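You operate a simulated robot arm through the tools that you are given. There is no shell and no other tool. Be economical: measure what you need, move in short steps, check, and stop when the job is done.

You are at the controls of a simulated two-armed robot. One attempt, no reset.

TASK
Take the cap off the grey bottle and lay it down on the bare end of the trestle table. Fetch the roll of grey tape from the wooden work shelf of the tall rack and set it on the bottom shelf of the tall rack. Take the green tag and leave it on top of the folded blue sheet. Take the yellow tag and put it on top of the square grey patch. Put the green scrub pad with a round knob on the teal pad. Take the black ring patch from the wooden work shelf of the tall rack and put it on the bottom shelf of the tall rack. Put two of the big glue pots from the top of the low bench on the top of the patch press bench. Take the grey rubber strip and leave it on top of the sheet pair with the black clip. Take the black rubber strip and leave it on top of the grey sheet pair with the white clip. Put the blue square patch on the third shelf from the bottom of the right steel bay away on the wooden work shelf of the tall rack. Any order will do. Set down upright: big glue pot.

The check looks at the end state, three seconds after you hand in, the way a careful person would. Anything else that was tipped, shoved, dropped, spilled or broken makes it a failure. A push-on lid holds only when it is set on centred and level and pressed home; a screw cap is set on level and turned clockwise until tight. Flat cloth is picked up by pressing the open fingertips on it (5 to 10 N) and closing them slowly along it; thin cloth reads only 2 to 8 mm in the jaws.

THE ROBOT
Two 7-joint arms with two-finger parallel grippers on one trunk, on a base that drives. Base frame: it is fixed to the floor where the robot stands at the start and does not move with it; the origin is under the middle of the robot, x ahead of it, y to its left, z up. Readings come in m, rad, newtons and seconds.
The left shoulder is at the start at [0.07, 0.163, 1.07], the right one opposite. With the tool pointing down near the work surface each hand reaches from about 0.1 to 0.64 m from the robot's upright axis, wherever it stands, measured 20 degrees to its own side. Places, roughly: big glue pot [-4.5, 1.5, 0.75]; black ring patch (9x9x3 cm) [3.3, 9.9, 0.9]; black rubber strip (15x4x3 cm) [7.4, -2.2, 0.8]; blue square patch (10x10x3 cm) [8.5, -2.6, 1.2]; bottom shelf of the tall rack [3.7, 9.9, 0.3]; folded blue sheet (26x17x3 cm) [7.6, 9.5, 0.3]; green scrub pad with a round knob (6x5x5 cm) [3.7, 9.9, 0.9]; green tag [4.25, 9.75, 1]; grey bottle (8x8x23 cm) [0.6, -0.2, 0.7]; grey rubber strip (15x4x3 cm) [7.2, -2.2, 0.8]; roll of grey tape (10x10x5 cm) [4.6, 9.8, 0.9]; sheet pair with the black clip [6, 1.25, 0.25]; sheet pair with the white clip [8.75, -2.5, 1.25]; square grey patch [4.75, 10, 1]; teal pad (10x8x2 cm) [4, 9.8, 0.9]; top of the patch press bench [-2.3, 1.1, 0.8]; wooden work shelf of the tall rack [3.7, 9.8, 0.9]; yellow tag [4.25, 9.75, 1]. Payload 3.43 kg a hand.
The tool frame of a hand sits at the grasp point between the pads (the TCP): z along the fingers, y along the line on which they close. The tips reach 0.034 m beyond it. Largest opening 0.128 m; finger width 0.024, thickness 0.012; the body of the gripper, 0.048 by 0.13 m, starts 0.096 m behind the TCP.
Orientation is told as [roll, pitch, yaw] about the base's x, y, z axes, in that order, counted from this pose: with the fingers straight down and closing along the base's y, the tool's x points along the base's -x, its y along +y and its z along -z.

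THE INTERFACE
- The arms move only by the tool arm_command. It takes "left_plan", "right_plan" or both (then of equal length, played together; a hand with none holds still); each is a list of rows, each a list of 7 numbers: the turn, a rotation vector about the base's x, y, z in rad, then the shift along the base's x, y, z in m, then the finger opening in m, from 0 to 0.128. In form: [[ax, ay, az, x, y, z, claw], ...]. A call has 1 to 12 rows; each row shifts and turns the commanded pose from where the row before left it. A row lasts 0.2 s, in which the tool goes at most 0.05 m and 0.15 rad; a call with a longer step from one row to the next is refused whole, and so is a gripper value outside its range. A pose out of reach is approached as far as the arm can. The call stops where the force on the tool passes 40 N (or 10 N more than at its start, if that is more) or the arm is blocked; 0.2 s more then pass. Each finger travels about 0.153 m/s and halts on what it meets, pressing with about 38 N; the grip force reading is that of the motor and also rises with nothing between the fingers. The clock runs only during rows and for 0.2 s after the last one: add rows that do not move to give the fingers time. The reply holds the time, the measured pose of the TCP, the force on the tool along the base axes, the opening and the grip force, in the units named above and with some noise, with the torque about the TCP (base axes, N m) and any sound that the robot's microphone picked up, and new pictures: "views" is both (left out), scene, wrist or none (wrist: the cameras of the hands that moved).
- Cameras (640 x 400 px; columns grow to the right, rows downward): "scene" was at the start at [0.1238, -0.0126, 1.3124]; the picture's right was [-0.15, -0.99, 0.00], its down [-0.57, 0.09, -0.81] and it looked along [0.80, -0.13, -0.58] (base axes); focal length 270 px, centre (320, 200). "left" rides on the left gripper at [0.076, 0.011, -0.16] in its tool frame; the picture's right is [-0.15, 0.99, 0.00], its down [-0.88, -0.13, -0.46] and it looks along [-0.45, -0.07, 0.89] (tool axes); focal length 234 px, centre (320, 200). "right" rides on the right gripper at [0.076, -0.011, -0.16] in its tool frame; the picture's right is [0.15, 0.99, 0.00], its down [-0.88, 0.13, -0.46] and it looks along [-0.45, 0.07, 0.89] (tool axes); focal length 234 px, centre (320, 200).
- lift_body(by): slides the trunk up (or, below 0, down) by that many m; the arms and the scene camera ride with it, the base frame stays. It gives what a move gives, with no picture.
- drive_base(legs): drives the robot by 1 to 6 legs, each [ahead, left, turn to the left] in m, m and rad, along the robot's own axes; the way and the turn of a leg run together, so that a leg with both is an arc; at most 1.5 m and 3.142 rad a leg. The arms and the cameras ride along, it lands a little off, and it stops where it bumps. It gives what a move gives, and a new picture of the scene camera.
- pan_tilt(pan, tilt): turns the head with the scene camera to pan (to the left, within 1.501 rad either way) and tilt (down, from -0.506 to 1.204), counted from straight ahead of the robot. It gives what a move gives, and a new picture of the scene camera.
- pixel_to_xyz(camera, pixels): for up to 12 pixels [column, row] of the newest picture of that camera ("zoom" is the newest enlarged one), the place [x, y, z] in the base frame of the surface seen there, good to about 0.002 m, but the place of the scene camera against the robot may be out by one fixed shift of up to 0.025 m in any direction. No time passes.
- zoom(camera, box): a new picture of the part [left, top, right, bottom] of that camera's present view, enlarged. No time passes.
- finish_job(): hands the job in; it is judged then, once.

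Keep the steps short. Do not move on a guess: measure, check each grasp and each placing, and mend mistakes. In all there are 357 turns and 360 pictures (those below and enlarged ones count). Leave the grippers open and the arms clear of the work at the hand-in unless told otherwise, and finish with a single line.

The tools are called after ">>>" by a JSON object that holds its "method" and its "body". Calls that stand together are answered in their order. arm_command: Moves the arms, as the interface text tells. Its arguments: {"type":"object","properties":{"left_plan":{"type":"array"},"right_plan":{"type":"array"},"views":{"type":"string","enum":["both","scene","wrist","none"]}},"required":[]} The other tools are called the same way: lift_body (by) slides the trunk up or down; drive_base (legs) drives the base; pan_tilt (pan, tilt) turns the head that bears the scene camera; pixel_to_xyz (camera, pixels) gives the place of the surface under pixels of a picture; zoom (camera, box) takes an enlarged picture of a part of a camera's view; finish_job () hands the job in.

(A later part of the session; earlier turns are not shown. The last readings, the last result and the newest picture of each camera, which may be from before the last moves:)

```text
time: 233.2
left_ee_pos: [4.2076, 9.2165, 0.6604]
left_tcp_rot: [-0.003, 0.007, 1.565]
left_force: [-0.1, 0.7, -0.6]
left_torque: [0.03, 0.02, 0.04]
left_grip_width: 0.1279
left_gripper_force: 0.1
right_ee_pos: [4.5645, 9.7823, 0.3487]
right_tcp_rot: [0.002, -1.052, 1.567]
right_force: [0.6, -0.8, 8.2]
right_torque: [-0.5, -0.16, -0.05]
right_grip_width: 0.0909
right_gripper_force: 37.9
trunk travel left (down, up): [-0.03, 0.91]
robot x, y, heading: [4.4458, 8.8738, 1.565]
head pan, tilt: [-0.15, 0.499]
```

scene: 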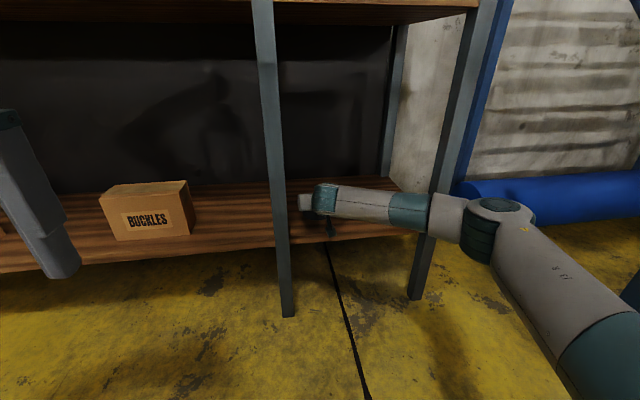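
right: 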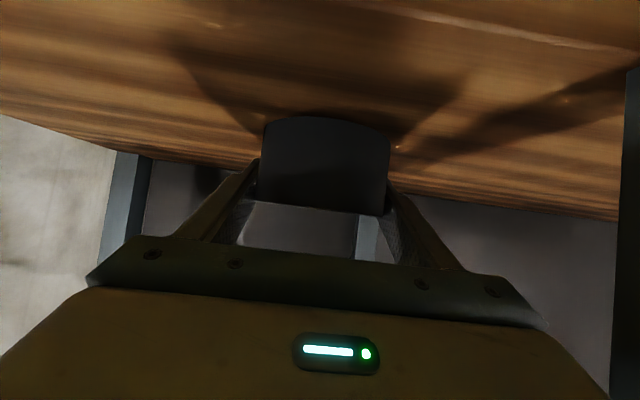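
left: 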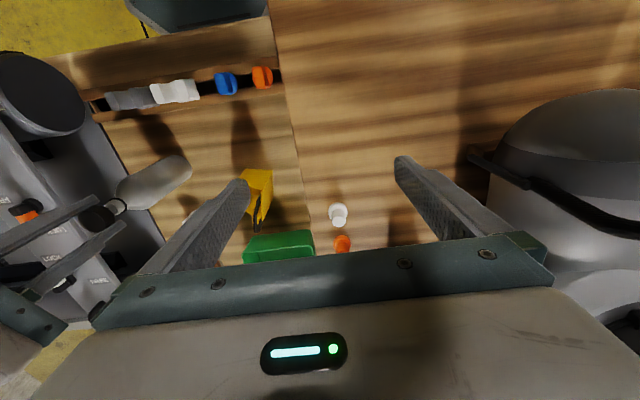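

It has touched (8 N). I'll release, then withdraw straight back.

>>> {"method": "arm_command", "body": {"right_plan": [[0, 0, 0, 0, 0, 0, 0.1], [0, 0, 0, 0, 0, 0, 0.128], [0, 0, 0, 0, 0, 0.002, 0.128], [0, 0, 0, 0, -0.04, 0.002, 0.128], [0, 0, 0, 0, -0.04, 0.002, 0.128], [0, 0, 0, 0, -0.04, 0.002, 0.128], [0, 0, 0, 0, -0.04, 0, 0.128], [0, 0, 0, 0, -0.04, 0, 0.128], [0, 0, 0, 0, -0.03, 0, 0.128]], "views": "wrist"}}

```text
time: 235.2
left_ee_pos: [4.2073, 9.2177, 0.6595]
left_tcp_rot: [0.0, 0.007, 1.564]
left_force: [0.4, -0.1, -0.3]
left_torque: [0.01, 0.0, 0.0]
left_grip_width: 0.128
left_gripper_force: 0.1
right_ee_pos: [4.5631, 9.5501, 0.3557]
right_tcp_rot: [0.002, -1.048, 1.567]
right_force: [-0.1, 0.0, 0.5]
right_torque: [-0.03, 0.03, -0.01]
right_grip_width: 0.1282
right_gripper_force: 0.0
trunk travel left (down, up): [-0.03, 0.91]
robot x, y, heading: [4.4417, 8.8786, 1.567]
head pan, tilt: [-0.15, 0.499]
```

right: 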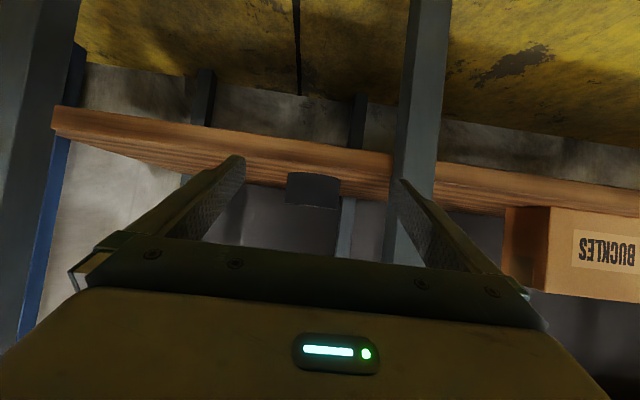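

The tape stands on the bottom shelf. Next is the yellow tag. I'll raise the trunk again and move left so the right hand faces it (x≈4.13).

>>> {"method": "lift_body", "body": {"by": 0.4}}

>>> {"method": "lift_body", "body": {"by": 0.17}}

>>> {"method": "drive_base", "body": {"legs": [[0, 0.43, 0]]}}

>>> {"method": "arm_command", "body": {"right_plan": [[0.1, 0, 0, 0, -0.02, 0, 0.085], [0.1, 0, 0, 0, -0.02, 0, 0.085], [0.13, 0, 0, 0, 0, 0, 0.085], [0.1, 0, 0, 0, 0, 0, 0.085], [0, 0, 0, 0, 0, 0, 0.085]], "views": "both"}}

```text
time: 239.0
left_ee_pos: [4.2062, 9.2179, 1.0598]
left_tcp_rot: [-0.002, 0.007, 1.565]
left_force: [-0.3, 0.5, -0.6]
left_torque: [0.02, 0.02, -0.02]
left_grip_width: 0.1278
left_gripper_force: 0.2
right_ee_pos: [4.5639, 9.5523, 0.7545]
right_tcp_rot: [0.001, -1.048, 1.57]
right_force: [0.2, 0.7, 0.1]
right_torque: [-0.01, 0.02, -0.01]
right_grip_width: 0.128
right_gripper_force: 0.0
trunk travel left (down, up): [-0.43, 0.51]
robot x, y, heading: [4.4435, 8.8752, 1.567]
head pan, tilt: [-0.15, 0.499]
```

```text
time: 240.9
left_ee_pos: [4.2063, 9.2175, 1.2307]
left_tcp_rot: [-0.001, 0.006, 1.565]
left_force: [0.4, -0.4, -0.2]
left_torque: [0.01, 0.0, 0.02]
left_grip_width: 0.1279
left_gripper_force: 0.0
right_ee_pos: [4.5645, 9.5521, 0.9254]
right_tcp_rot: [0.001, -1.046, 1.569]
right_force: [-0.1, -0.9, -0.2]
right_torque: [-0.03, 0.01, 0.01]
right_grip_width: 0.1279
right_gripper_force: 0.1
trunk travel left (down, up): [-0.6, 0.34]
robot x, y, heading: [4.4443, 8.881, 1.568]
head pan, tilt: [-0.15, 0.499]
```

```text
time: 243.5
left_ee_pos: [3.7803, 9.2227, 1.2296]
left_tcp_rot: [-0.003, 0.007, 1.557]
left_force: [-0.6, 0.0, -0.2]
left_torque: [0.01, -0.02, 0.02]
left_grip_width: 0.1281
left_gripper_force: 0.1
right_ee_pos: [4.1408, 9.5545, 0.9252]
right_tcp_rot: [0.0, -1.048, 1.561]
right_force: [-1.0, -0.3, 0.7]
right_torque: [-0.03, 0.01, -0.02]
right_grip_width: 0.1279
right_gripper_force: 0.1
trunk travel left (down, up): [-0.6, 0.34]
robot x, y, heading: [4.0131, 8.8815, 1.561]
head pan, tilt: [-0.15, 0.499]
```

scene: 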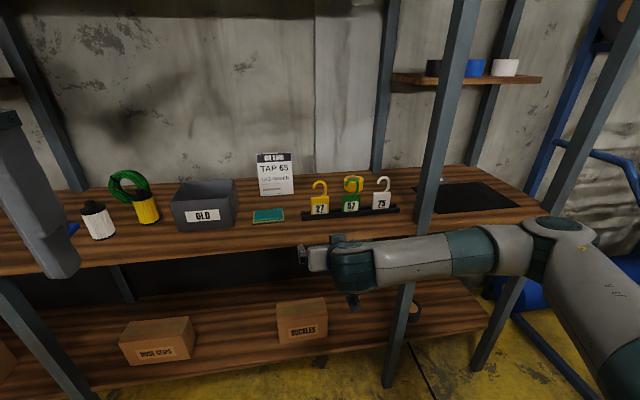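

```text
time: 244.7
left_ee_pos: [3.7812, 9.2216, 1.2314]
left_tcp_rot: [-0.001, 0.007, 1.557]
left_force: [0.8, 0.4, 0.7]
left_torque: [0.0, 0.0, 0.0]
left_grip_width: 0.128
left_gripper_force: 0.0
right_ee_pos: [4.0942, 9.502, 0.9512]
right_tcp_rot: [0.034, -1.473, 1.517]
right_force: [0.6, 0.7, -0.3]
right_torque: [0.03, 0.03, 0.01]
right_grip_width: 0.0854
right_gripper_force: 0.0
right hand out of reach, approached as far as the arm can: row 3, 4
trunk travel left (down, up): [-0.6, 0.34]
robot x, y, heading: [4.0182, 8.8819, 1.558]
head pan, tilt: [-0.15, 0.499]
```

scene: 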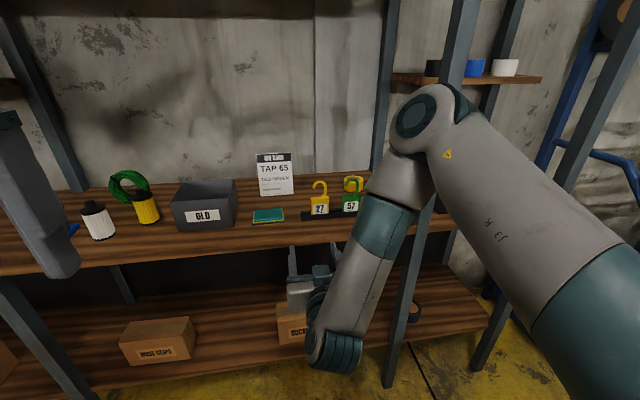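
right: 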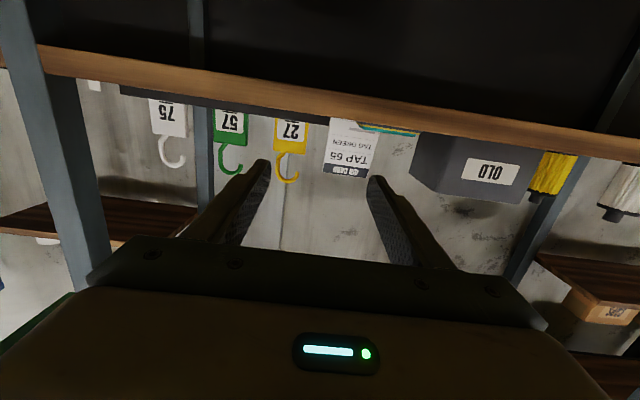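

I'll measure the yellow tag in the wrist view.

>>> {"method": "pixel_to_xyz", "body": {"camera": "right", "pixels": [[290, 128], [278, 128], [302, 128], [290, 145], [290, 120], [288, 165], [230, 120], [290, 117], [290, 178]]}}

>>> {"method": "zoom", "body": {"camera": "right", "box": [200, 80, 400, 200]}}

```text
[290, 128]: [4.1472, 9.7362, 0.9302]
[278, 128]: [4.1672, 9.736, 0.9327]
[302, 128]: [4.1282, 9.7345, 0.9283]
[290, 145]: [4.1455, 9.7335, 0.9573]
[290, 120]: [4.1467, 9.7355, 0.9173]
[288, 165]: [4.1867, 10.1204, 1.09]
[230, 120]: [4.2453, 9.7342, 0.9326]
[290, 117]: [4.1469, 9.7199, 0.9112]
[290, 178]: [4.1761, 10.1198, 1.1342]
```

```text
3.20 times, centred on (300, 140) of right
```

zoom: 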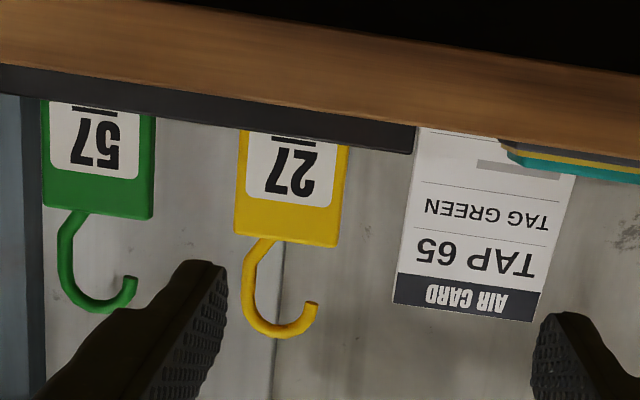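

The tag centre is x=4.147, front y=9.735, and the plate runs up to z≈0.968. I'll align and approach half-way first, since the last rows were out of reach and the pose may settle.

>>> {"method": "arm_command", "body": {"right_plan": [[0, 0, 0, 0, 0.03, 0.01, 0.085], [0, 0, 0, 0.003, 0.03, 0.01, 0.085], [0, 0, 0, 0.003, 0.03, 0, 0.085], [0, 0, 0, 0, 0, 0, 0.085]], "views": "both"}}

```text
time: 245.7
left_ee_pos: [3.7808, 9.2226, 1.2304]
left_tcp_rot: [-0.001, 0.006, 1.556]
left_force: [0.3, -0.8, 0.1]
left_torque: [0.0, 0.0, 0.0]
left_grip_width: 0.1281
left_gripper_force: 0.1
right_ee_pos: [4.0845, 9.589, 0.9809]
right_tcp_rot: [0.032, -1.473, 1.52]
right_force: [-0.1, -0.1, 0.2]
right_torque: [0.01, 0.02, 0.03]
right_grip_width: 0.085
right_gripper_force: 0.0
right hand out of reach, approached as far as the arm can: row 1, 2, 3
trunk travel left (down, up): [-0.6, 0.34]
robot x, y, heading: [4.0127, 8.8788, 1.557]
head pan, tilt: [-0.15, 0.499]
```

scene: 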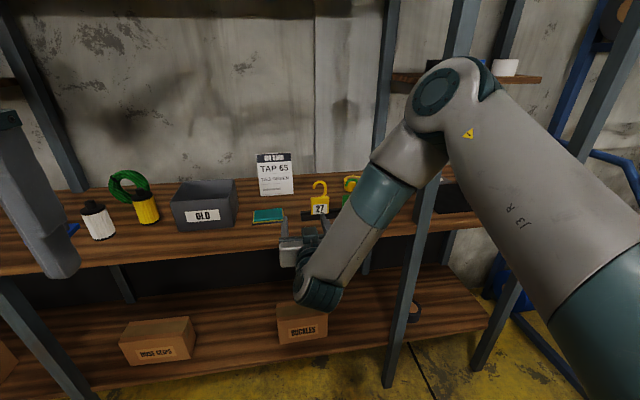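
right: 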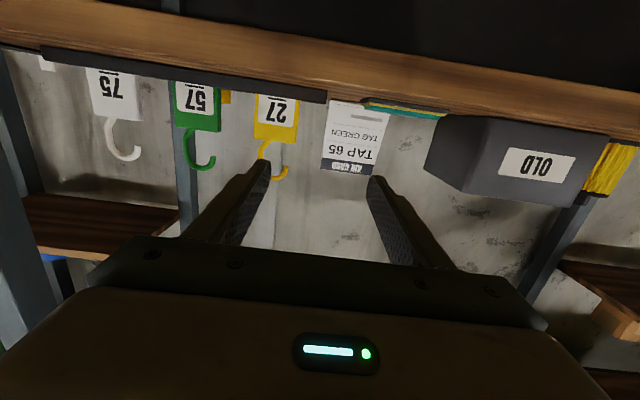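

The steep tilt is at a joint limit at this height. I'll lower the trunk 0.2 m and raise the hand by as much to get a better posture.

>>> {"method": "lift_body", "body": {"by": -0.2}}

>>> {"method": "arm_command", "body": {"right_plan": [[0, 0, 0, 0, -0.02, 0.04, 0.085], [0, 0, 0, 0, -0.02, 0.04, 0.085], [0, 0, 0, 0, 0, 0.04, 0.085], [0, 0, 0, 0, 0, 0.04, 0.085], [0, 0, 0, 0, 0, 0.04, 0.085], [0, 0, 0, 0, 0, 0, 0.085]], "views": "both"}}

```text
time: 247.9
left_ee_pos: [3.7812, 9.2228, 1.0297]
left_tcp_rot: [-0.002, 0.008, 1.558]
left_force: [-1.3, 0.4, 0.3]
left_torque: [0.0, -0.02, -0.01]
left_grip_width: 0.128
left_gripper_force: 0.0
right_ee_pos: [4.084, 9.5886, 0.78]
right_tcp_rot: [0.033, -1.472, 1.521]
right_force: [-0.1, 0.0, 0.0]
right_torque: [0.01, 0.01, 0.0]
right_grip_width: 0.0851
right_gripper_force: 0.1
trunk travel left (down, up): [-0.4, 0.54]
robot x, y, heading: [4.0142, 8.8795, 1.554]
head pan, tilt: [-0.15, 0.499]
```

```text
time: 249.3
left_ee_pos: [3.7802, 9.2231, 1.0297]
left_tcp_rot: [-0.001, 0.008, 1.555]
left_force: [0.6, 0.1, -0.2]
left_torque: [0.02, 0.01, -0.03]
left_grip_width: 0.1282
left_gripper_force: 0.1
right_ee_pos: [4.0832, 9.5493, 0.9793]
right_tcp_rot: [0.029, -1.471, 1.528]
right_force: [-0.1, -0.2, 0.2]
right_torque: [0.04, -0.02, 0.02]
right_grip_width: 0.085
right_gripper_force: 0.0
trunk travel left (down, up): [-0.4, 0.54]
robot x, y, heading: [4.0107, 8.8829, 1.562]
head pan, tilt: [-0.15, 0.499]
```

scene: 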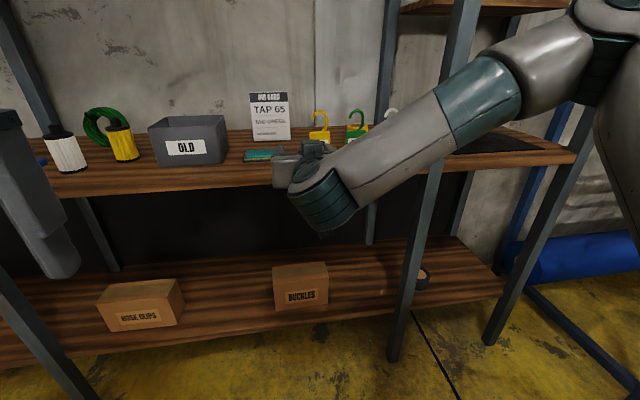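
right: 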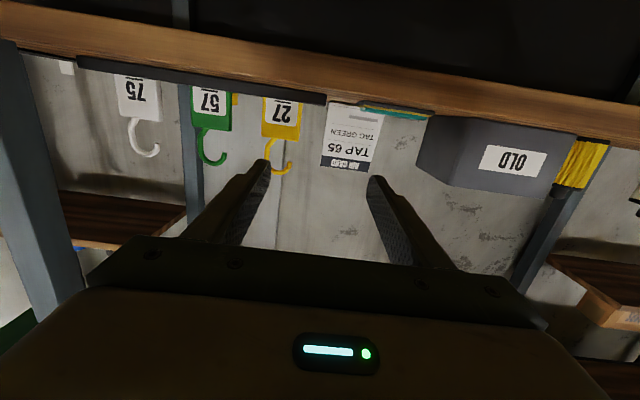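

It is reachable now. I'll align to x=4.147 and z=0.945, then advance to the tag.

>>> {"method": "arm_command", "body": {"right_plan": [[0, 0, 0, 0.032, 0, -0.017, 0.085], [0, 0, 0, 0.032, 0, -0.017, 0.085], [0, 0, 0, 0, 0.03, 0, 0.085], [0, 0, 0, 0, 0.03, 0, 0.085], [0, 0, 0, 0, 0.03, 0, 0.085], [0, 0, 0, 0, 0.03, 0, 0.085], [0, 0, 0, 0, 0, 0, 0.085]], "views": "both"}}

```text
time: 250.9
left_ee_pos: [3.7801, 9.2221, 1.0299]
left_tcp_rot: [-0.003, 0.009, 1.557]
left_force: [-0.6, 0.1, -0.1]
left_torque: [0.01, -0.02, 0.01]
left_grip_width: 0.1278
left_gripper_force: 0.0
right_ee_pos: [4.1499, 9.6681, 0.9454]
right_tcp_rot: [0.034, -1.473, 1.523]
right_force: [-0.1, 0.2, 0.5]
right_torque: [-0.01, 0.06, -0.01]
right_grip_width: 0.085
right_gripper_force: 0.2
trunk travel left (down, up): [-0.4, 0.54]
robot x, y, heading: [4.0115, 8.8808, 1.562]
head pan, tilt: [-0.15, 0.499]
```

scene: 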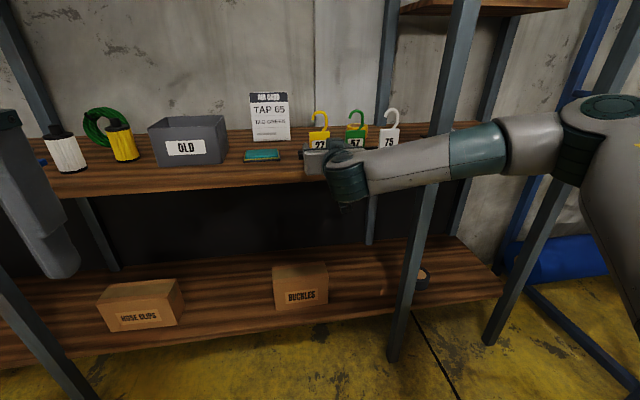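
right: 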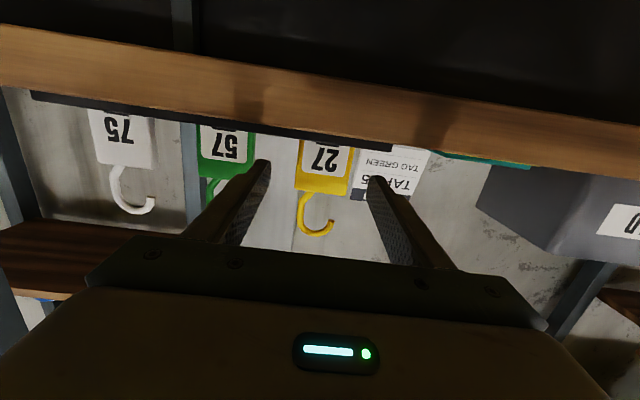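

The tag is centred between the fingers. I'll advance the last 6.5 cm.

>>> {"method": "arm_command", "body": {"right_plan": [[0, 0, 0, 0, 0.03, 0, 0.085], [0, 0, 0, 0, 0.025, 0, 0.085], [0, 0, 0, 0, 0.01, 0, 0.085], [0, 0, 0, 0, 0, 0, 0.085]], "views": "wrist"}}

```text
time: 251.9
left_ee_pos: [3.7808, 9.2234, 1.029]
left_tcp_rot: [-0.003, 0.007, 1.558]
left_force: [0.1, 0.0, 0.5]
left_torque: [-0.02, -0.02, 0.03]
left_grip_width: 0.1282
left_gripper_force: 0.1
right_ee_pos: [4.1476, 9.7358, 0.9465]
right_tcp_rot: [0.033, -1.474, 1.521]
right_force: [0.8, 0.6, 0.6]
right_torque: [-0.01, 0.01, 0.03]
right_grip_width: 0.0849
right_gripper_force: 0.0
trunk travel left (down, up): [-0.4, 0.54]
robot x, y, heading: [4.0145, 8.8867, 1.558]
head pan, tilt: [-0.15, 0.499]
```

right: 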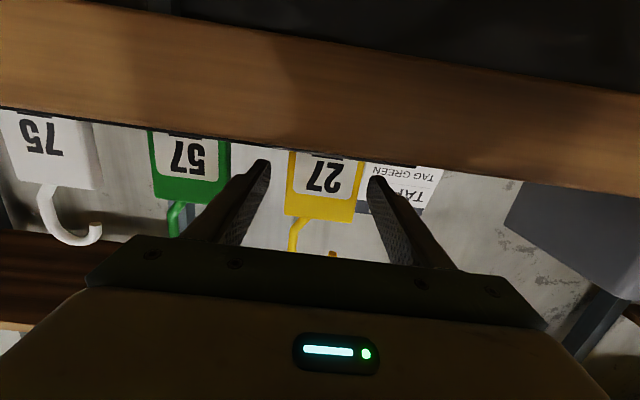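

I'll close on the tag's side edges.

>>> {"method": "arm_command", "body": {"right_plan": [[0, 0, 0, 0, 0, 0, 0.07], [0, 0, 0, 0, 0, 0, 0.06], [0, 0, 0, 0, 0, 0, 0.05], [0, 0, 0, 0, 0, 0, 0.045], [0, 0, 0, 0, 0, 0, 0.045]], "views": "none"}}

>>> {"method": "arm_command", "body": {"right_plan": [[0, 0, 0, 0, 0, 0.01, 0.045], [0, 0, 0, 0, 0, 0.02, 0.045], [0, 0, 0, 0, 0, 0.03, 0.045], [0, 0, 0, 0, 0, 0.03, 0.045]], "views": "both"}}

```text
time: 253.1
left_ee_pos: [3.7799, 9.2236, 1.0303]
left_tcp_rot: [-0.003, 0.008, 1.556]
left_force: [-0.2, -0.7, 0.0]
left_torque: [0.01, 0.01, 0.03]
left_grip_width: 0.1278
left_gripper_force: 0.1
right_ee_pos: [4.1478, 9.7345, 0.9457]
right_tcp_rot: [0.033, -1.472, 1.522]
right_force: [0.9, -1.0, 0.4]
right_torque: [0.01, 0.0, 0.03]
right_grip_width: 0.0548
right_gripper_force: 37.4
trunk travel left (down, up): [-0.4, 0.54]
robot x, y, heading: [4.0145, 8.8859, 1.553]
head pan, tilt: [-0.15, 0.499]
```

```text
time: 254.1
left_ee_pos: [3.779, 9.2216, 1.0303]
left_tcp_rot: [-0.001, 0.007, 1.557]
left_force: [-1.2, -0.4, 0.2]
left_torque: [0.01, -0.02, 0.01]
left_grip_width: 0.128
left_gripper_force: 0.1
right_ee_pos: [4.1475, 9.7325, 1.0385]
right_tcp_rot: [0.025, -1.471, 1.53]
right_force: [-0.4, -0.5, 0.1]
right_torque: [-0.02, -0.01, -0.01]
right_grip_width: 0.0547
right_gripper_force: 37.9
trunk travel left (down, up): [-0.4, 0.54]
robot x, y, heading: [4.0131, 8.8797, 1.551]
head pan, tilt: [-0.15, 0.499]
```

scene: 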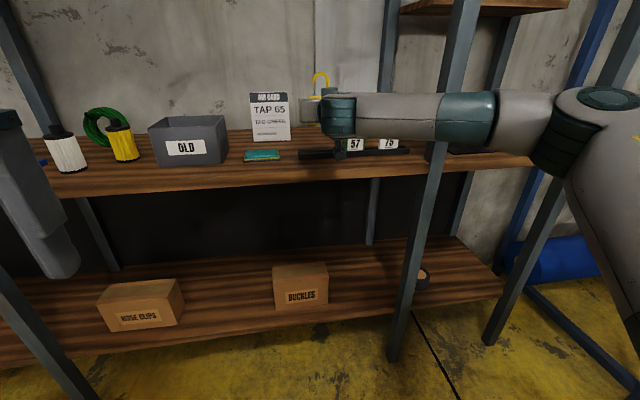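
right: 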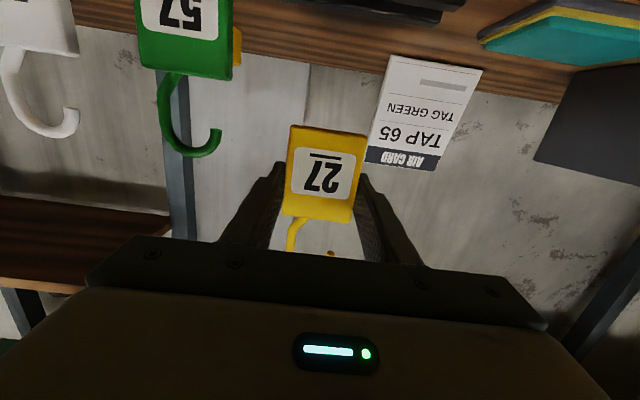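

The tag is in hand and clear. I'll draw back and move right to the patch bay.

>>> {"method": "arm_command", "body": {"right_plan": [[0, 0, 0, 0, -0.04, 0.02, 0.045], [0, 0, 0, 0, -0.04, 0.02, 0.045], [0, 0, 0, 0, -0.04, 0.0, 0.045], [0, 0, 0, 0, -0.04, 0, 0.045], [0, 0, 0, 0, -0.03, 0, 0.045], [0, 0, 0, 0, 0, 0, 0.045]], "views": "none"}}

>>> {"method": "drive_base", "body": {"legs": [[0, -0.5, 0.015]]}}

>>> {"method": "arm_command", "body": {"right_plan": [[-0.15, 0, 0, 0, 0, 0.02, 0.045], [-0.15, 0, 0, 0, 0, 0.02, 0.045], [-0.15, 0, 0, 0, 0, 0.02, 0.045], [-0.15, 0, 0, 0, 0, 0.01, 0.045], [-0.15, 0, 0, 0, 0, 0.01, 0.045], [-0.15, 0, 0, 0, 0, 0.01, 0.045], [-0.15, 0, 0, 0, 0, 0, 0.045], [-0.15, 0, 0, 0, 0, 0, 0.045], [0, 0, 0, 0, 0, 0, 0.045]], "views": "both"}}

```text
time: 255.5
left_ee_pos: [3.7786, 9.2234, 1.0307]
left_tcp_rot: [0.0, 0.007, 1.556]
left_force: [-0.3, 0.0, -0.7]
left_torque: [0.02, 0.0, 0.01]
left_grip_width: 0.128
left_gripper_force: 0.0
right_ee_pos: [4.1498, 9.5446, 1.0782]
right_tcp_rot: [0.033, -1.471, 1.523]
right_force: [-0.2, 0.3, -0.1]
right_torque: [-0.01, 0.01, 0.01]
right_grip_width: 0.0547
right_gripper_force: 38.2
trunk travel left (down, up): [-0.4, 0.54]
robot x, y, heading: [4.0195, 8.8792, 1.555]
head pan, tilt: [-0.15, 0.499]
```

```text
time: 258.5
left_ee_pos: [4.2767, 9.2175, 1.0293]
left_tcp_rot: [-0.002, 0.006, 1.576]
left_force: [-0.6, 0.8, 0.3]
left_torque: [0.01, 0.01, 0.0]
left_grip_width: 0.1279
left_gripper_force: 0.0
right_ee_pos: [4.6414, 9.5448, 1.0784]
right_tcp_rot: [0.035, -1.472, 1.535]
right_force: [0.9, -0.3, -0.6]
right_torque: [0.01, 0.03, 0.02]
right_grip_width: 0.0545
right_gripper_force: 38.7
trunk travel left (down, up): [-0.4, 0.54]
robot x, y, heading: [4.5169, 8.8768, 1.577]
head pan, tilt: [-0.15, 0.499]
```

scene: 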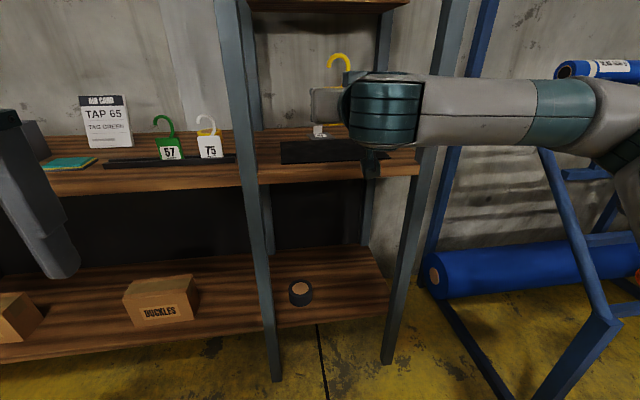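

```text
time: 260.5
left_ee_pos: [4.2787, 9.2171, 1.0309]
left_tcp_rot: [-0.001, 0.007, 1.575]
left_force: [0.2, -0.7, 0.0]
left_torque: [0.02, 0.01, 0.0]
left_grip_width: 0.1279
left_gripper_force: 0.0
right_ee_pos: [4.6427, 9.5448, 1.1689]
right_tcp_rot: [0.003, -0.27, 1.567]
right_force: [0.7, 0.8, 0.2]
right_torque: [-0.01, 0.06, -0.01]
right_grip_width: 0.0548
right_gripper_force: 38.3
trunk travel left (down, up): [-0.4, 0.54]
robot x, y, heading: [4.5211, 8.8809, 1.575]
head pan, tilt: [-0.15, 0.499]
```

scene: 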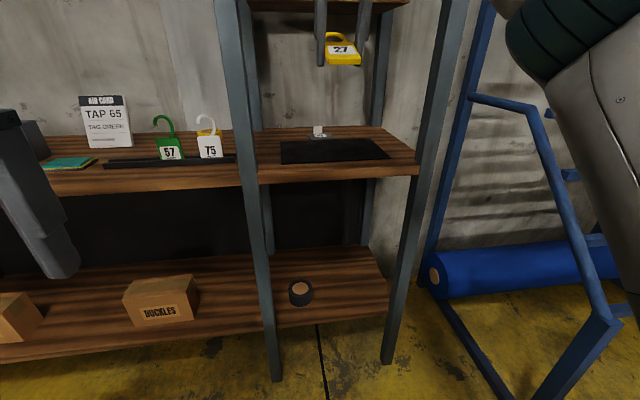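
right: 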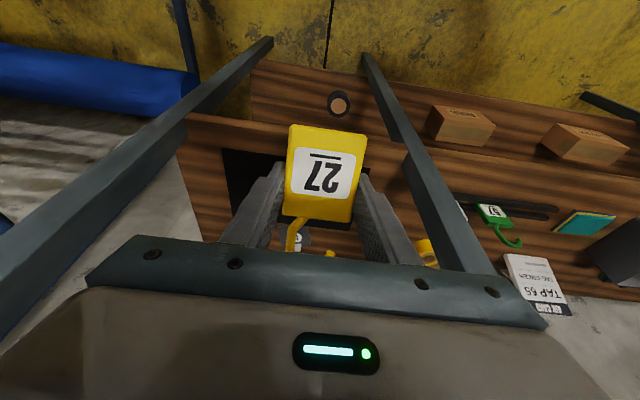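

The tag is now nearly flat, face up. I'll measure the patch, the tag and the small shelf above the bay.

>>> {"method": "pixel_to_xyz", "body": {"camera": "scene", "pixels": [[320, 7], [260, 5], [318, 139], [340, 135], [318, 132], [390, 5]]}}

>>> {"method": "pixel_to_xyz", "body": {"camera": "right", "pixels": [[322, 175], [322, 130], [322, 215], [298, 240], [265, 180], [240, 160], [308, 242]]}}

>>> {"method": "pan_tilt", "body": {"pan": -0.15, "tilt": 0.0}}

```text
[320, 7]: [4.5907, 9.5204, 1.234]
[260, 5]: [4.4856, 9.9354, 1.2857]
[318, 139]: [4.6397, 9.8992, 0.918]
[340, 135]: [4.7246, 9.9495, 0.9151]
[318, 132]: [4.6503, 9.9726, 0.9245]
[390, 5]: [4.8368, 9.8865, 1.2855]
```

```text
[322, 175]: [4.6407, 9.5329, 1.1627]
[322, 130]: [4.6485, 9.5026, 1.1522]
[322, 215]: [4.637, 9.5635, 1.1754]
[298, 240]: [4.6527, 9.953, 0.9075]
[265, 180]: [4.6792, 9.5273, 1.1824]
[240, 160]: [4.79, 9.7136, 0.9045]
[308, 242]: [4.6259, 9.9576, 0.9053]
```

```text
time: 261.4
left_ee_pos: [4.2764, 9.2163, 1.0301]
left_tcp_rot: [-0.001, 0.008, 1.577]
left_force: [-0.6, 0.5, 0.3]
left_torque: [-0.01, 0.01, -0.01]
left_grip_width: 0.1279
left_gripper_force: 0.0
right_ee_pos: [4.6421, 9.5456, 1.1691]
right_tcp_rot: [0.005, -0.271, 1.568]
right_force: [0.0, 0.1, -0.6]
right_torque: [-0.02, -0.03, 0.01]
right_grip_width: 0.0546
right_gripper_force: 37.9
trunk travel left (down, up): [-0.4, 0.54]
robot x, y, heading: [4.5134, 8.8793, 1.584]
head pan, tilt: [-0.15, 0.0]
```

scene: 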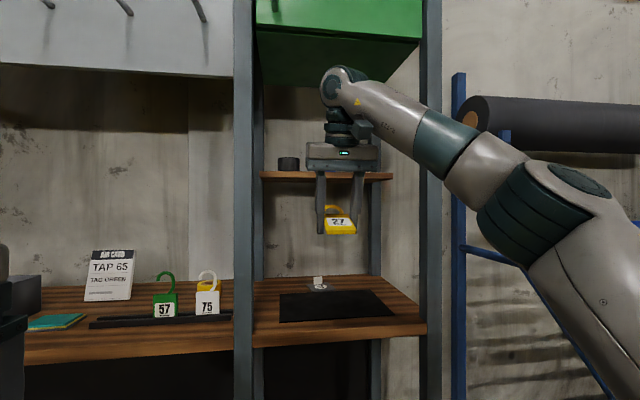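

The small shelf's underside is at about z=1.27 with its front at y≈9.89, so I must enter low. I'll check my elbow's place before going in.

>>> {"method": "pixel_to_xyz", "body": {"camera": "scene", "pixels": [[575, 180], [500, 210], [345, 90], [345, 68], [440, 150], [325, 178], [288, 172], [432, 250]]}}

```text
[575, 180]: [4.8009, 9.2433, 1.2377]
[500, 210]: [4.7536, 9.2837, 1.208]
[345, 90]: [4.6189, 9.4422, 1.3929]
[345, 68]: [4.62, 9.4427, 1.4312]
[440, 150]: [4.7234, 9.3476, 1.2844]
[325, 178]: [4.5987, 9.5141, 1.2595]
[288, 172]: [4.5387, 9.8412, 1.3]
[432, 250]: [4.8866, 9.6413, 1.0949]
```

The elbow is at (4.80,9.24). I'll lower the hand in front of the shelf to z≈0.955 with a bit more tilt, then drive 0.2 m in.

>>> {"method": "arm_command", "body": {"right_plan": [[0.11, 0, 0, 0.006, -0.01, -0.04, 0.045], [0, 0, 0, 0.006, -0.01, -0.04, 0.045], [0, 0, 0, 0.006, 0, -0.045, 0.045], [0, 0, 0, 0, 0, -0.045, 0.045], [0, 0, 0, 0, 0, -0.044, 0.045], [0, 0, 0, 0, 0, 0, 0.045]], "views": "none"}}

>>> {"method": "drive_base", "body": {"legs": [[0.18, 0, -0.01]]}}

>>> {"method": "zoom", "body": {"camera": "right", "box": [0, 0, 640, 400]}}

```text
time: 262.8
left_ee_pos: [4.2773, 9.2165, 1.029]
left_tcp_rot: [-0.003, 0.006, 1.576]
left_force: [-0.7, 0.4, 0.2]
left_torque: [0.02, -0.01, 0.04]
left_grip_width: 0.1279
left_gripper_force: 0.2
right_ee_pos: [4.6569, 9.5265, 0.9555]
right_tcp_rot: [0.004, -0.384, 1.567]
right_force: [-0.3, 0.8, 0.2]
right_torque: [-0.01, -0.06, 0.01]
right_grip_width: 0.055
right_gripper_force: 37.8
trunk travel left (down, up): [-0.4, 0.54]
robot x, y, heading: [4.5193, 8.8837, 1.585]
head pan, tilt: [-0.15, 0.0]
```

```text
time: 264.3
left_ee_pos: [4.2804, 9.4026, 1.0304]
left_tcp_rot: [-0.003, 0.01, 1.567]
left_force: [-0.2, 0.4, -1.0]
left_torque: [-0.03, 0.0, -0.05]
left_grip_width: 0.128
left_gripper_force: 0.0
right_ee_pos: [4.6641, 9.7115, 0.9547]
right_tcp_rot: [0.005, -0.381, 1.559]
right_force: [0.2, 0.1, -0.8]
right_torque: [-0.03, 0.0, 0.0]
right_grip_width: 0.0547
right_gripper_force: 37.2
trunk travel left (down, up): [-0.4, 0.54]
robot x, y, heading: [4.512, 9.0627, 1.567]
head pan, tilt: [-0.15, 0.0]
```

scene: 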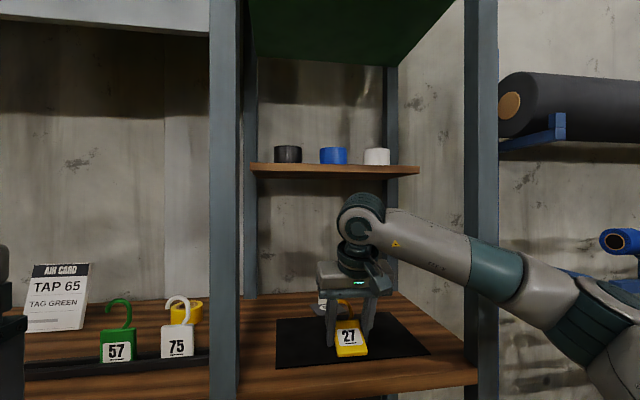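

```text
1.00 times, centred on (320, 200) of right (not enlarged: the box is as wide or as high as the picture)
```

zoom: 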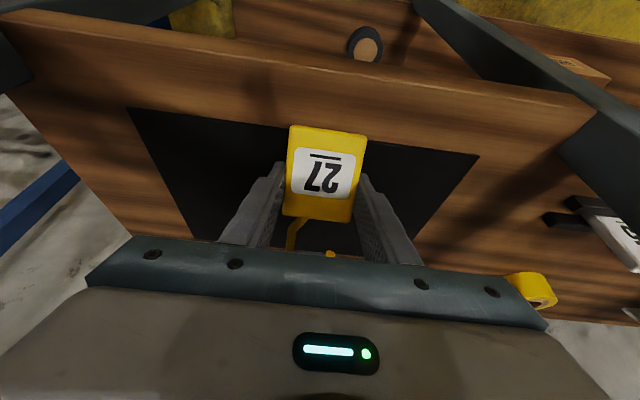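

The wrist passes well below the small shelf. I'll measure the patch's extents now in the scene view.

>>> {"method": "zoom", "body": {"camera": "scene", "box": [280, 270, 420, 370]}}

>>> {"method": "pan_tilt", "body": {"pan": -0.15, "tilt": 0.5}}

>>> {"method": "zoom", "body": {"camera": "scene", "box": [270, 80, 430, 180]}}

```text
4.00 times, centred on (350, 320) of scene
```

zoom: 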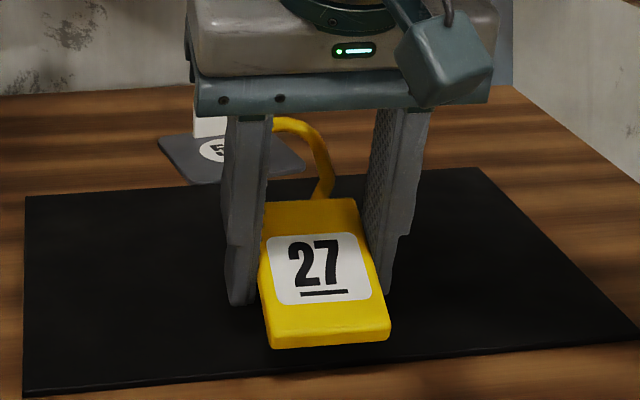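

```text
time: 265.2
left_ee_pos: [4.2814, 9.4026, 1.0289]
left_tcp_rot: [-0.001, 0.006, 1.567]
left_force: [0.1, 0.5, 0.2]
left_torque: [0.05, 0.01, -0.02]
left_grip_width: 0.1279
left_gripper_force: 0.0
right_ee_pos: [4.6641, 9.7087, 0.9547]
right_tcp_rot: [0.004, -0.382, 1.557]
right_force: [-0.6, 0.3, -0.3]
right_torque: [0.03, 0.0, 0.03]
right_grip_width: 0.0547
right_gripper_force: 38.1
trunk travel left (down, up): [-0.4, 0.54]
robot x, y, heading: [4.516, 9.0683, 1.569]
head pan, tilt: [-0.15, 0.499]
```

scene: 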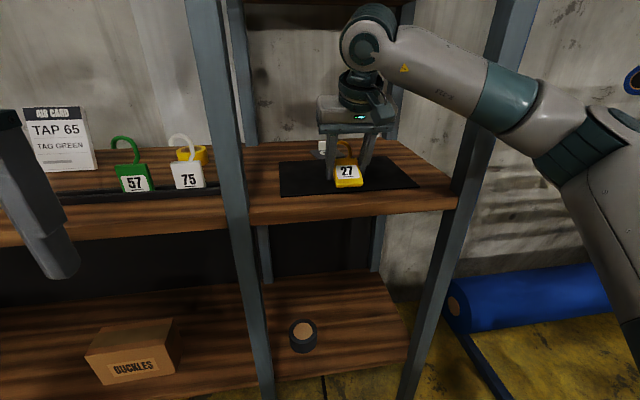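

```text
4.00 times, centred on (350, 130) of scene
```

zoom: 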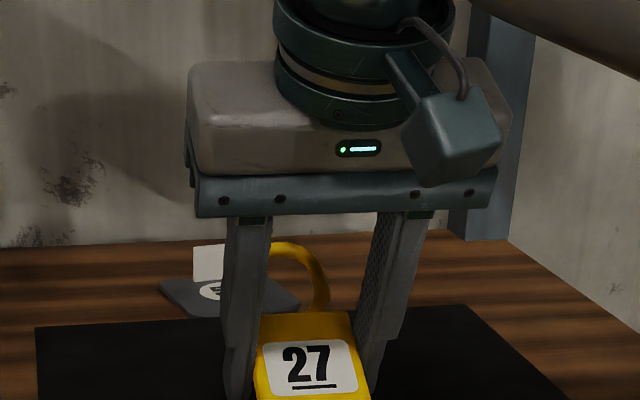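

>>> {"method": "pixel_to_xyz", "body": {"camera": "zoom", "pixels": [[190, 313], [166, 284], [298, 307], [210, 290], [208, 260], [205, 248], [280, 290], [225, 310]]}}

```text
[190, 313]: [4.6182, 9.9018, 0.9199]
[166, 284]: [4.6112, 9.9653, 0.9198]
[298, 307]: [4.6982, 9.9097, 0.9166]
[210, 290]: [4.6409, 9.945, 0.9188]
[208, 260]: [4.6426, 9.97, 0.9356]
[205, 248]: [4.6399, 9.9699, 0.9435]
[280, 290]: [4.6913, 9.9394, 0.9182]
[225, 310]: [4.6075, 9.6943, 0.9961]
```

The patch spans x 4.615–4.70 and y≈9.91–10.0, with a white tab at (4.64,9.98). I'll set the tag at x≈4.672 with the plate centred at y≈9.93. I'll extend the arm first, then drive the rest.

>>> {"method": "arm_command", "body": {"right_plan": [[0, 0, 0, 0.004, 0.03, 0, 0.045], [0, 0, 0, 0.004, 0.03, 0, 0.045], [0, 0, 0, 0, 0.03, 0, 0.045], [0, 0, 0, 0, 0.02, 0, 0.045], [0, 0, 0, 0, 0, 0, 0.045]], "views": "scene"}}

>>> {"method": "pixel_to_xyz", "body": {"camera": "scene", "pixels": [[590, 140], [540, 150], [510, 100], [480, 130], [400, 60]]}}

```text
time: 266.4
left_ee_pos: [4.2805, 9.4021, 1.03]
left_tcp_rot: [-0.001, 0.008, 1.567]
left_force: [-0.7, 0.1, -0.2]
left_torque: [0.0, 0.03, -0.01]
left_grip_width: 0.1281
left_gripper_force: 0.0
right_ee_pos: [4.6723, 9.8195, 0.9547]
right_tcp_rot: [0.004, -0.382, 1.559]
right_force: [0.7, 0.3, -1.4]
right_torque: [-0.02, -0.01, 0.02]
right_grip_width: 0.0548
right_gripper_force: 37.4
trunk travel left (down, up): [-0.4, 0.54]
robot x, y, heading: [4.5122, 9.0644, 1.565]
head pan, tilt: [-0.15, 0.499]
```

scene: 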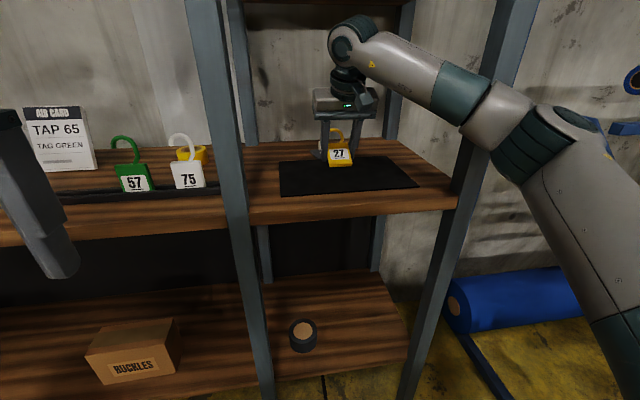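

```text
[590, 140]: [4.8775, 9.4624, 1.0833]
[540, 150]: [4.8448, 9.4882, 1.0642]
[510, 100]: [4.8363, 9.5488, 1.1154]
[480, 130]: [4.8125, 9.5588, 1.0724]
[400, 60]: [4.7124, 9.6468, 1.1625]
```

The elbow would come close to the right post, so I'll shift the base left 6 cm and ahead 6 cm, then reach the remaining distance with the arm.

>>> {"method": "drive_base", "body": {"legs": [[0.06, 0.06, 0]]}}

>>> {"method": "arm_command", "body": {"right_plan": [[0, 0, 0, 0.03, 0.015, 0, 0.045], [0, 0, 0, 0.03, 0.015, 0, 0.045], [0, 0, 0, 0, 0.015, 0, 0.045], [0, 0, 0, 0, 0.015, 0, 0.045], [0, 0, 0, 0, 0, 0, 0.045]], "views": "both"}}

```text
time: 267.5
left_ee_pos: [4.2194, 9.4615, 1.0287]
left_tcp_rot: [-0.003, 0.009, 1.565]
left_force: [0.6, 0.5, 0.2]
left_torque: [-0.01, -0.02, -0.01]
left_grip_width: 0.1281
left_gripper_force: 0.0
right_ee_pos: [4.6107, 9.8788, 0.9534]
right_tcp_rot: [0.002, -0.382, 1.557]
right_force: [0.6, 0.7, -1.4]
right_torque: [-0.01, 0.0, -0.01]
right_grip_width: 0.0547
right_gripper_force: 37.9
trunk travel left (down, up): [-0.4, 0.54]
robot x, y, heading: [4.4595, 9.1236, 1.568]
head pan, tilt: [-0.15, 0.499]
```

scene: 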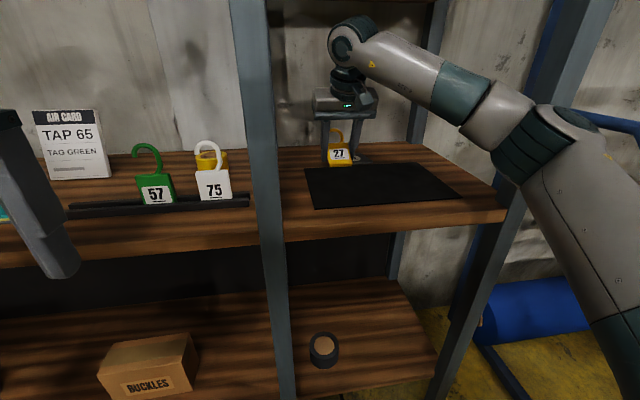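

```text
time: 268.7
left_ee_pos: [4.2206, 9.4614, 1.0296]
left_tcp_rot: [-0.003, 0.007, 1.564]
left_force: [0.5, -0.8, 0.1]
left_torque: [0.03, 0.0, 0.02]
left_grip_width: 0.128
left_gripper_force: 0.1
right_ee_pos: [4.67, 9.9393, 0.954]
right_tcp_rot: [0.004, -0.383, 1.558]
right_force: [-0.6, -0.5, 0.1]
right_torque: [-0.01, 0.03, 0.0]
right_grip_width: 0.0548
right_gripper_force: 38.2
trunk travel left (down, up): [-0.4, 0.54]
robot x, y, heading: [4.4547, 9.1216, 1.57]
head pan, tilt: [-0.15, 0.499]
```

scene: 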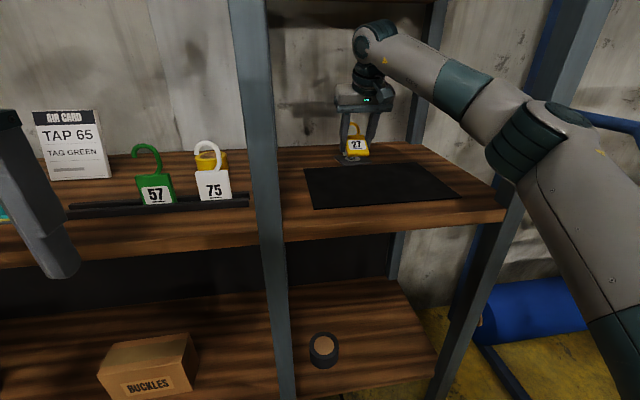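
right: 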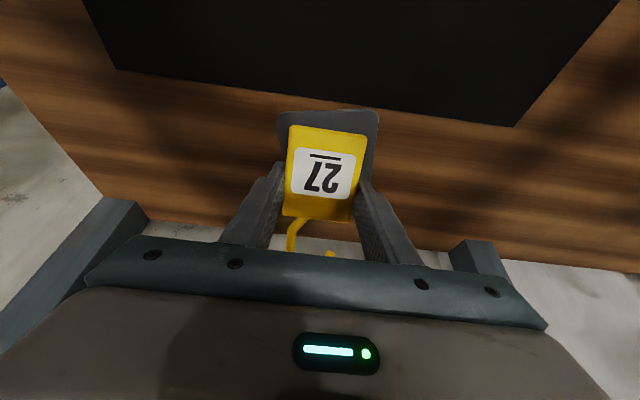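

The tag is right over the grey patch. I'll lower gently until contact.

>>> {"method": "arm_command", "body": {"right_plan": [[0, 0, 0, 0, 0, -0.005, 0.045], [0, 0, 0, 0, 0, -0.003, 0.045], [0, 0, 0, 0, 0, -0.003, 0.045], [0, 0, 0, 0, 0, -0.002, 0.045], [0, 0, 0, 0, 0, 0, 0.045]], "views": "none"}}

```text
time: 269.9
left_ee_pos: [4.2208, 9.4598, 1.031]
left_tcp_rot: [-0.003, 0.007, 1.567]
left_force: [-0.7, 0.6, 0.3]
left_torque: [0.01, 0.0, -0.01]
left_grip_width: 0.1281
left_gripper_force: 0.0
right_ee_pos: [4.6701, 9.9392, 0.9408]
right_tcp_rot: [0.004, -0.383, 1.557]
right_force: [0.7, 0.6, 0.0]
right_torque: [0.02, 0.02, -0.03]
right_grip_width: 0.0545
right_gripper_force: 38.2
trunk travel left (down, up): [-0.4, 0.54]
robot x, y, heading: [4.4587, 9.1204, 1.57]
head pan, tilt: [-0.15, 0.499]
```

>>> {"method": "arm_command", "body": {"right_plan": [[0, 0, 0, 0, 0, -0.002, 0.045], [0, 0, 0, 0, 0, -0.002, 0.045], [0, 0, 0, 0, 0, -0.002, 0.045], [0, 0, 0, 0, 0, 0, 0.045]], "views": "wrist"}}

```text
time: 270.9
left_ee_pos: [4.2206, 9.4598, 1.0312]
left_tcp_rot: [-0.001, 0.005, 1.568]
left_force: [-0.2, 0.0, -0.5]
left_torque: [0.0, -0.02, -0.01]
left_grip_width: 0.1279
left_gripper_force: 0.1
right_ee_pos: [4.6704, 9.9376, 0.9389]
right_tcp_rot: [0.005, -0.389, 1.557]
right_force: [2.7, 9.2, 24.5]
right_torque: [0.33, -0.35, 0.07]
right_grip_width: 0.0547
right_gripper_force: 38.3
trunk travel left (down, up): [-0.4, 0.54]
robot x, y, heading: [4.4561, 9.1246, 1.562]
head pan, tilt: [-0.15, 0.499]
```

right: 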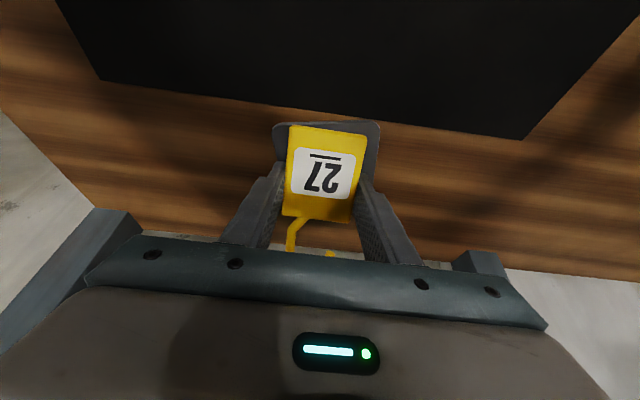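

It is in contact. I'll ease up 2 mm, open, and rise straight up.

>>> {"method": "arm_command", "body": {"right_plan": [[0, 0, 0, 0, 0, 0.003, 0.045], [0, 0, 0, 0, 0, 0, 0.06], [0, 0, 0, 0, 0, 0, 0.07], [0, 0, 0, 0, 0, 0.01, 0.08], [0, 0, 0, 0, 0, 0.02, 0.08], [0, 0, 0, 0, -0.03, 0.01, 0.08], [0, 0, 0, 0, -0.04, 0, 0.08], [0, 0, 0, 0, -0.04, 0, 0.08]], "views": "both"}}

```text
time: 272.7
left_ee_pos: [4.2215, 9.4613, 1.0296]
left_tcp_rot: [-0.001, 0.006, 1.567]
left_force: [0.4, -0.1, 0.7]
left_torque: [0.03, 0.0, -0.01]
left_grip_width: 0.1278
left_gripper_force: 0.1
right_ee_pos: [4.6697, 9.8266, 0.9808]
right_tcp_rot: [0.004, -0.382, 1.558]
right_force: [0.3, -0.3, 0.1]
right_torque: [0.03, 0.0, 0.03]
right_grip_width: 0.0798
right_gripper_force: 0.1
trunk travel left (down, up): [-0.4, 0.54]
robot x, y, heading: [4.4574, 9.122, 1.573]
head pan, tilt: [-0.15, 0.499]
```

scene: 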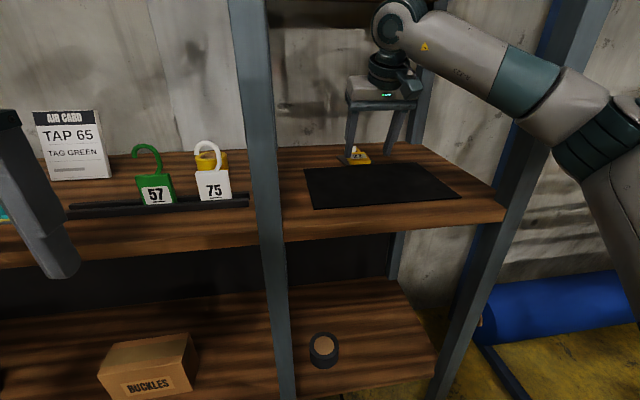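
right: 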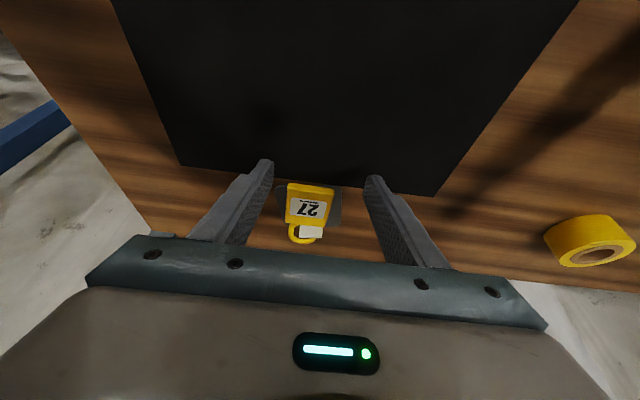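

The yellow tag lies on the patch. I'll back out and move left toward the scrub pad (x≈3.69), with the hand tucked.

>>> {"method": "drive_base", "body": {"legs": [[-0.28, 0, 0], [0, 0.85, 0]]}}

>>> {"method": "pan_tilt", "body": {"pan": 0.0, "tilt": 0.5}}

>>> {"method": "zoom", "body": {"camera": "scene", "box": [120, 80, 440, 260]}}

```text
time: 278.8
left_ee_pos: [3.3618, 9.1901, 1.0302]
left_tcp_rot: [-0.002, 0.009, 1.561]
left_force: [-0.1, -0.1, 0.1]
left_torque: [-0.02, -0.04, -0.02]
left_grip_width: 0.1279
left_gripper_force: 0.0
right_ee_pos: [3.8138, 9.5543, 0.9793]
right_tcp_rot: [0.001, -0.381, 1.552]
right_force: [0.0, -0.7, 0.2]
right_torque: [0.0, -0.01, -0.01]
right_grip_width: 0.08
right_gripper_force: 0.0
trunk travel left (down, up): [-0.4, 0.54]
robot x, y, heading: [3.5995, 8.8506, 1.562]
head pan, tilt: [-0.15, 0.499]
```

scene: 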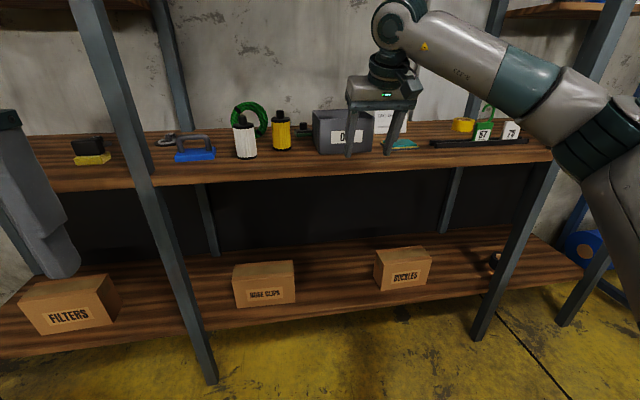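

```text
time: 279.5
left_ee_pos: [3.3633, 9.1911, 1.0303]
left_tcp_rot: [-0.001, 0.007, 1.559]
left_force: [1.1, -0.8, 0.7]
left_torque: [0.01, 0.03, 0.01]
left_grip_width: 0.1282
left_gripper_force: 0.1
right_ee_pos: [3.8145, 9.5543, 0.9792]
right_tcp_rot: [0.004, -0.382, 1.552]
right_force: [-0.1, 0.1, 0.1]
right_torque: [0.01, 0.0, 0.02]
right_grip_width: 0.0801
right_gripper_force: 0.0
trunk travel left (down, up): [-0.4, 0.54]
robot x, y, heading: [3.5973, 8.8505, 1.563]
head pan, tilt: [0.0, 0.499]
```

scene: 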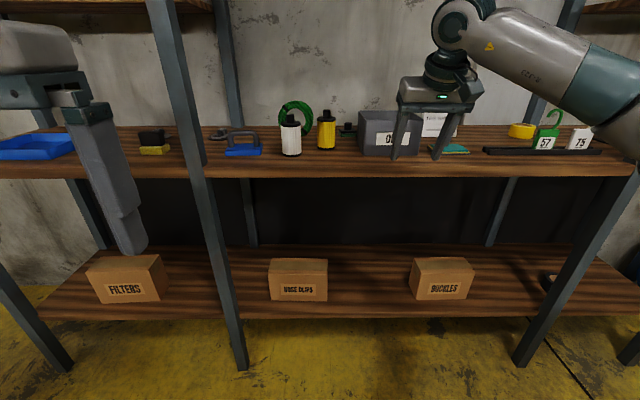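

```text
2.00 times, centred on (280, 170) of scene
```

zoom: 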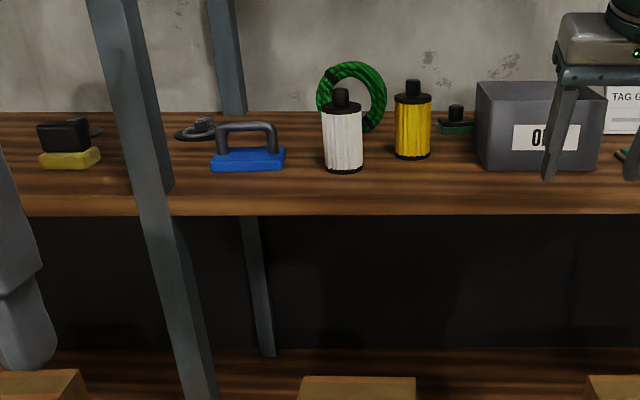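

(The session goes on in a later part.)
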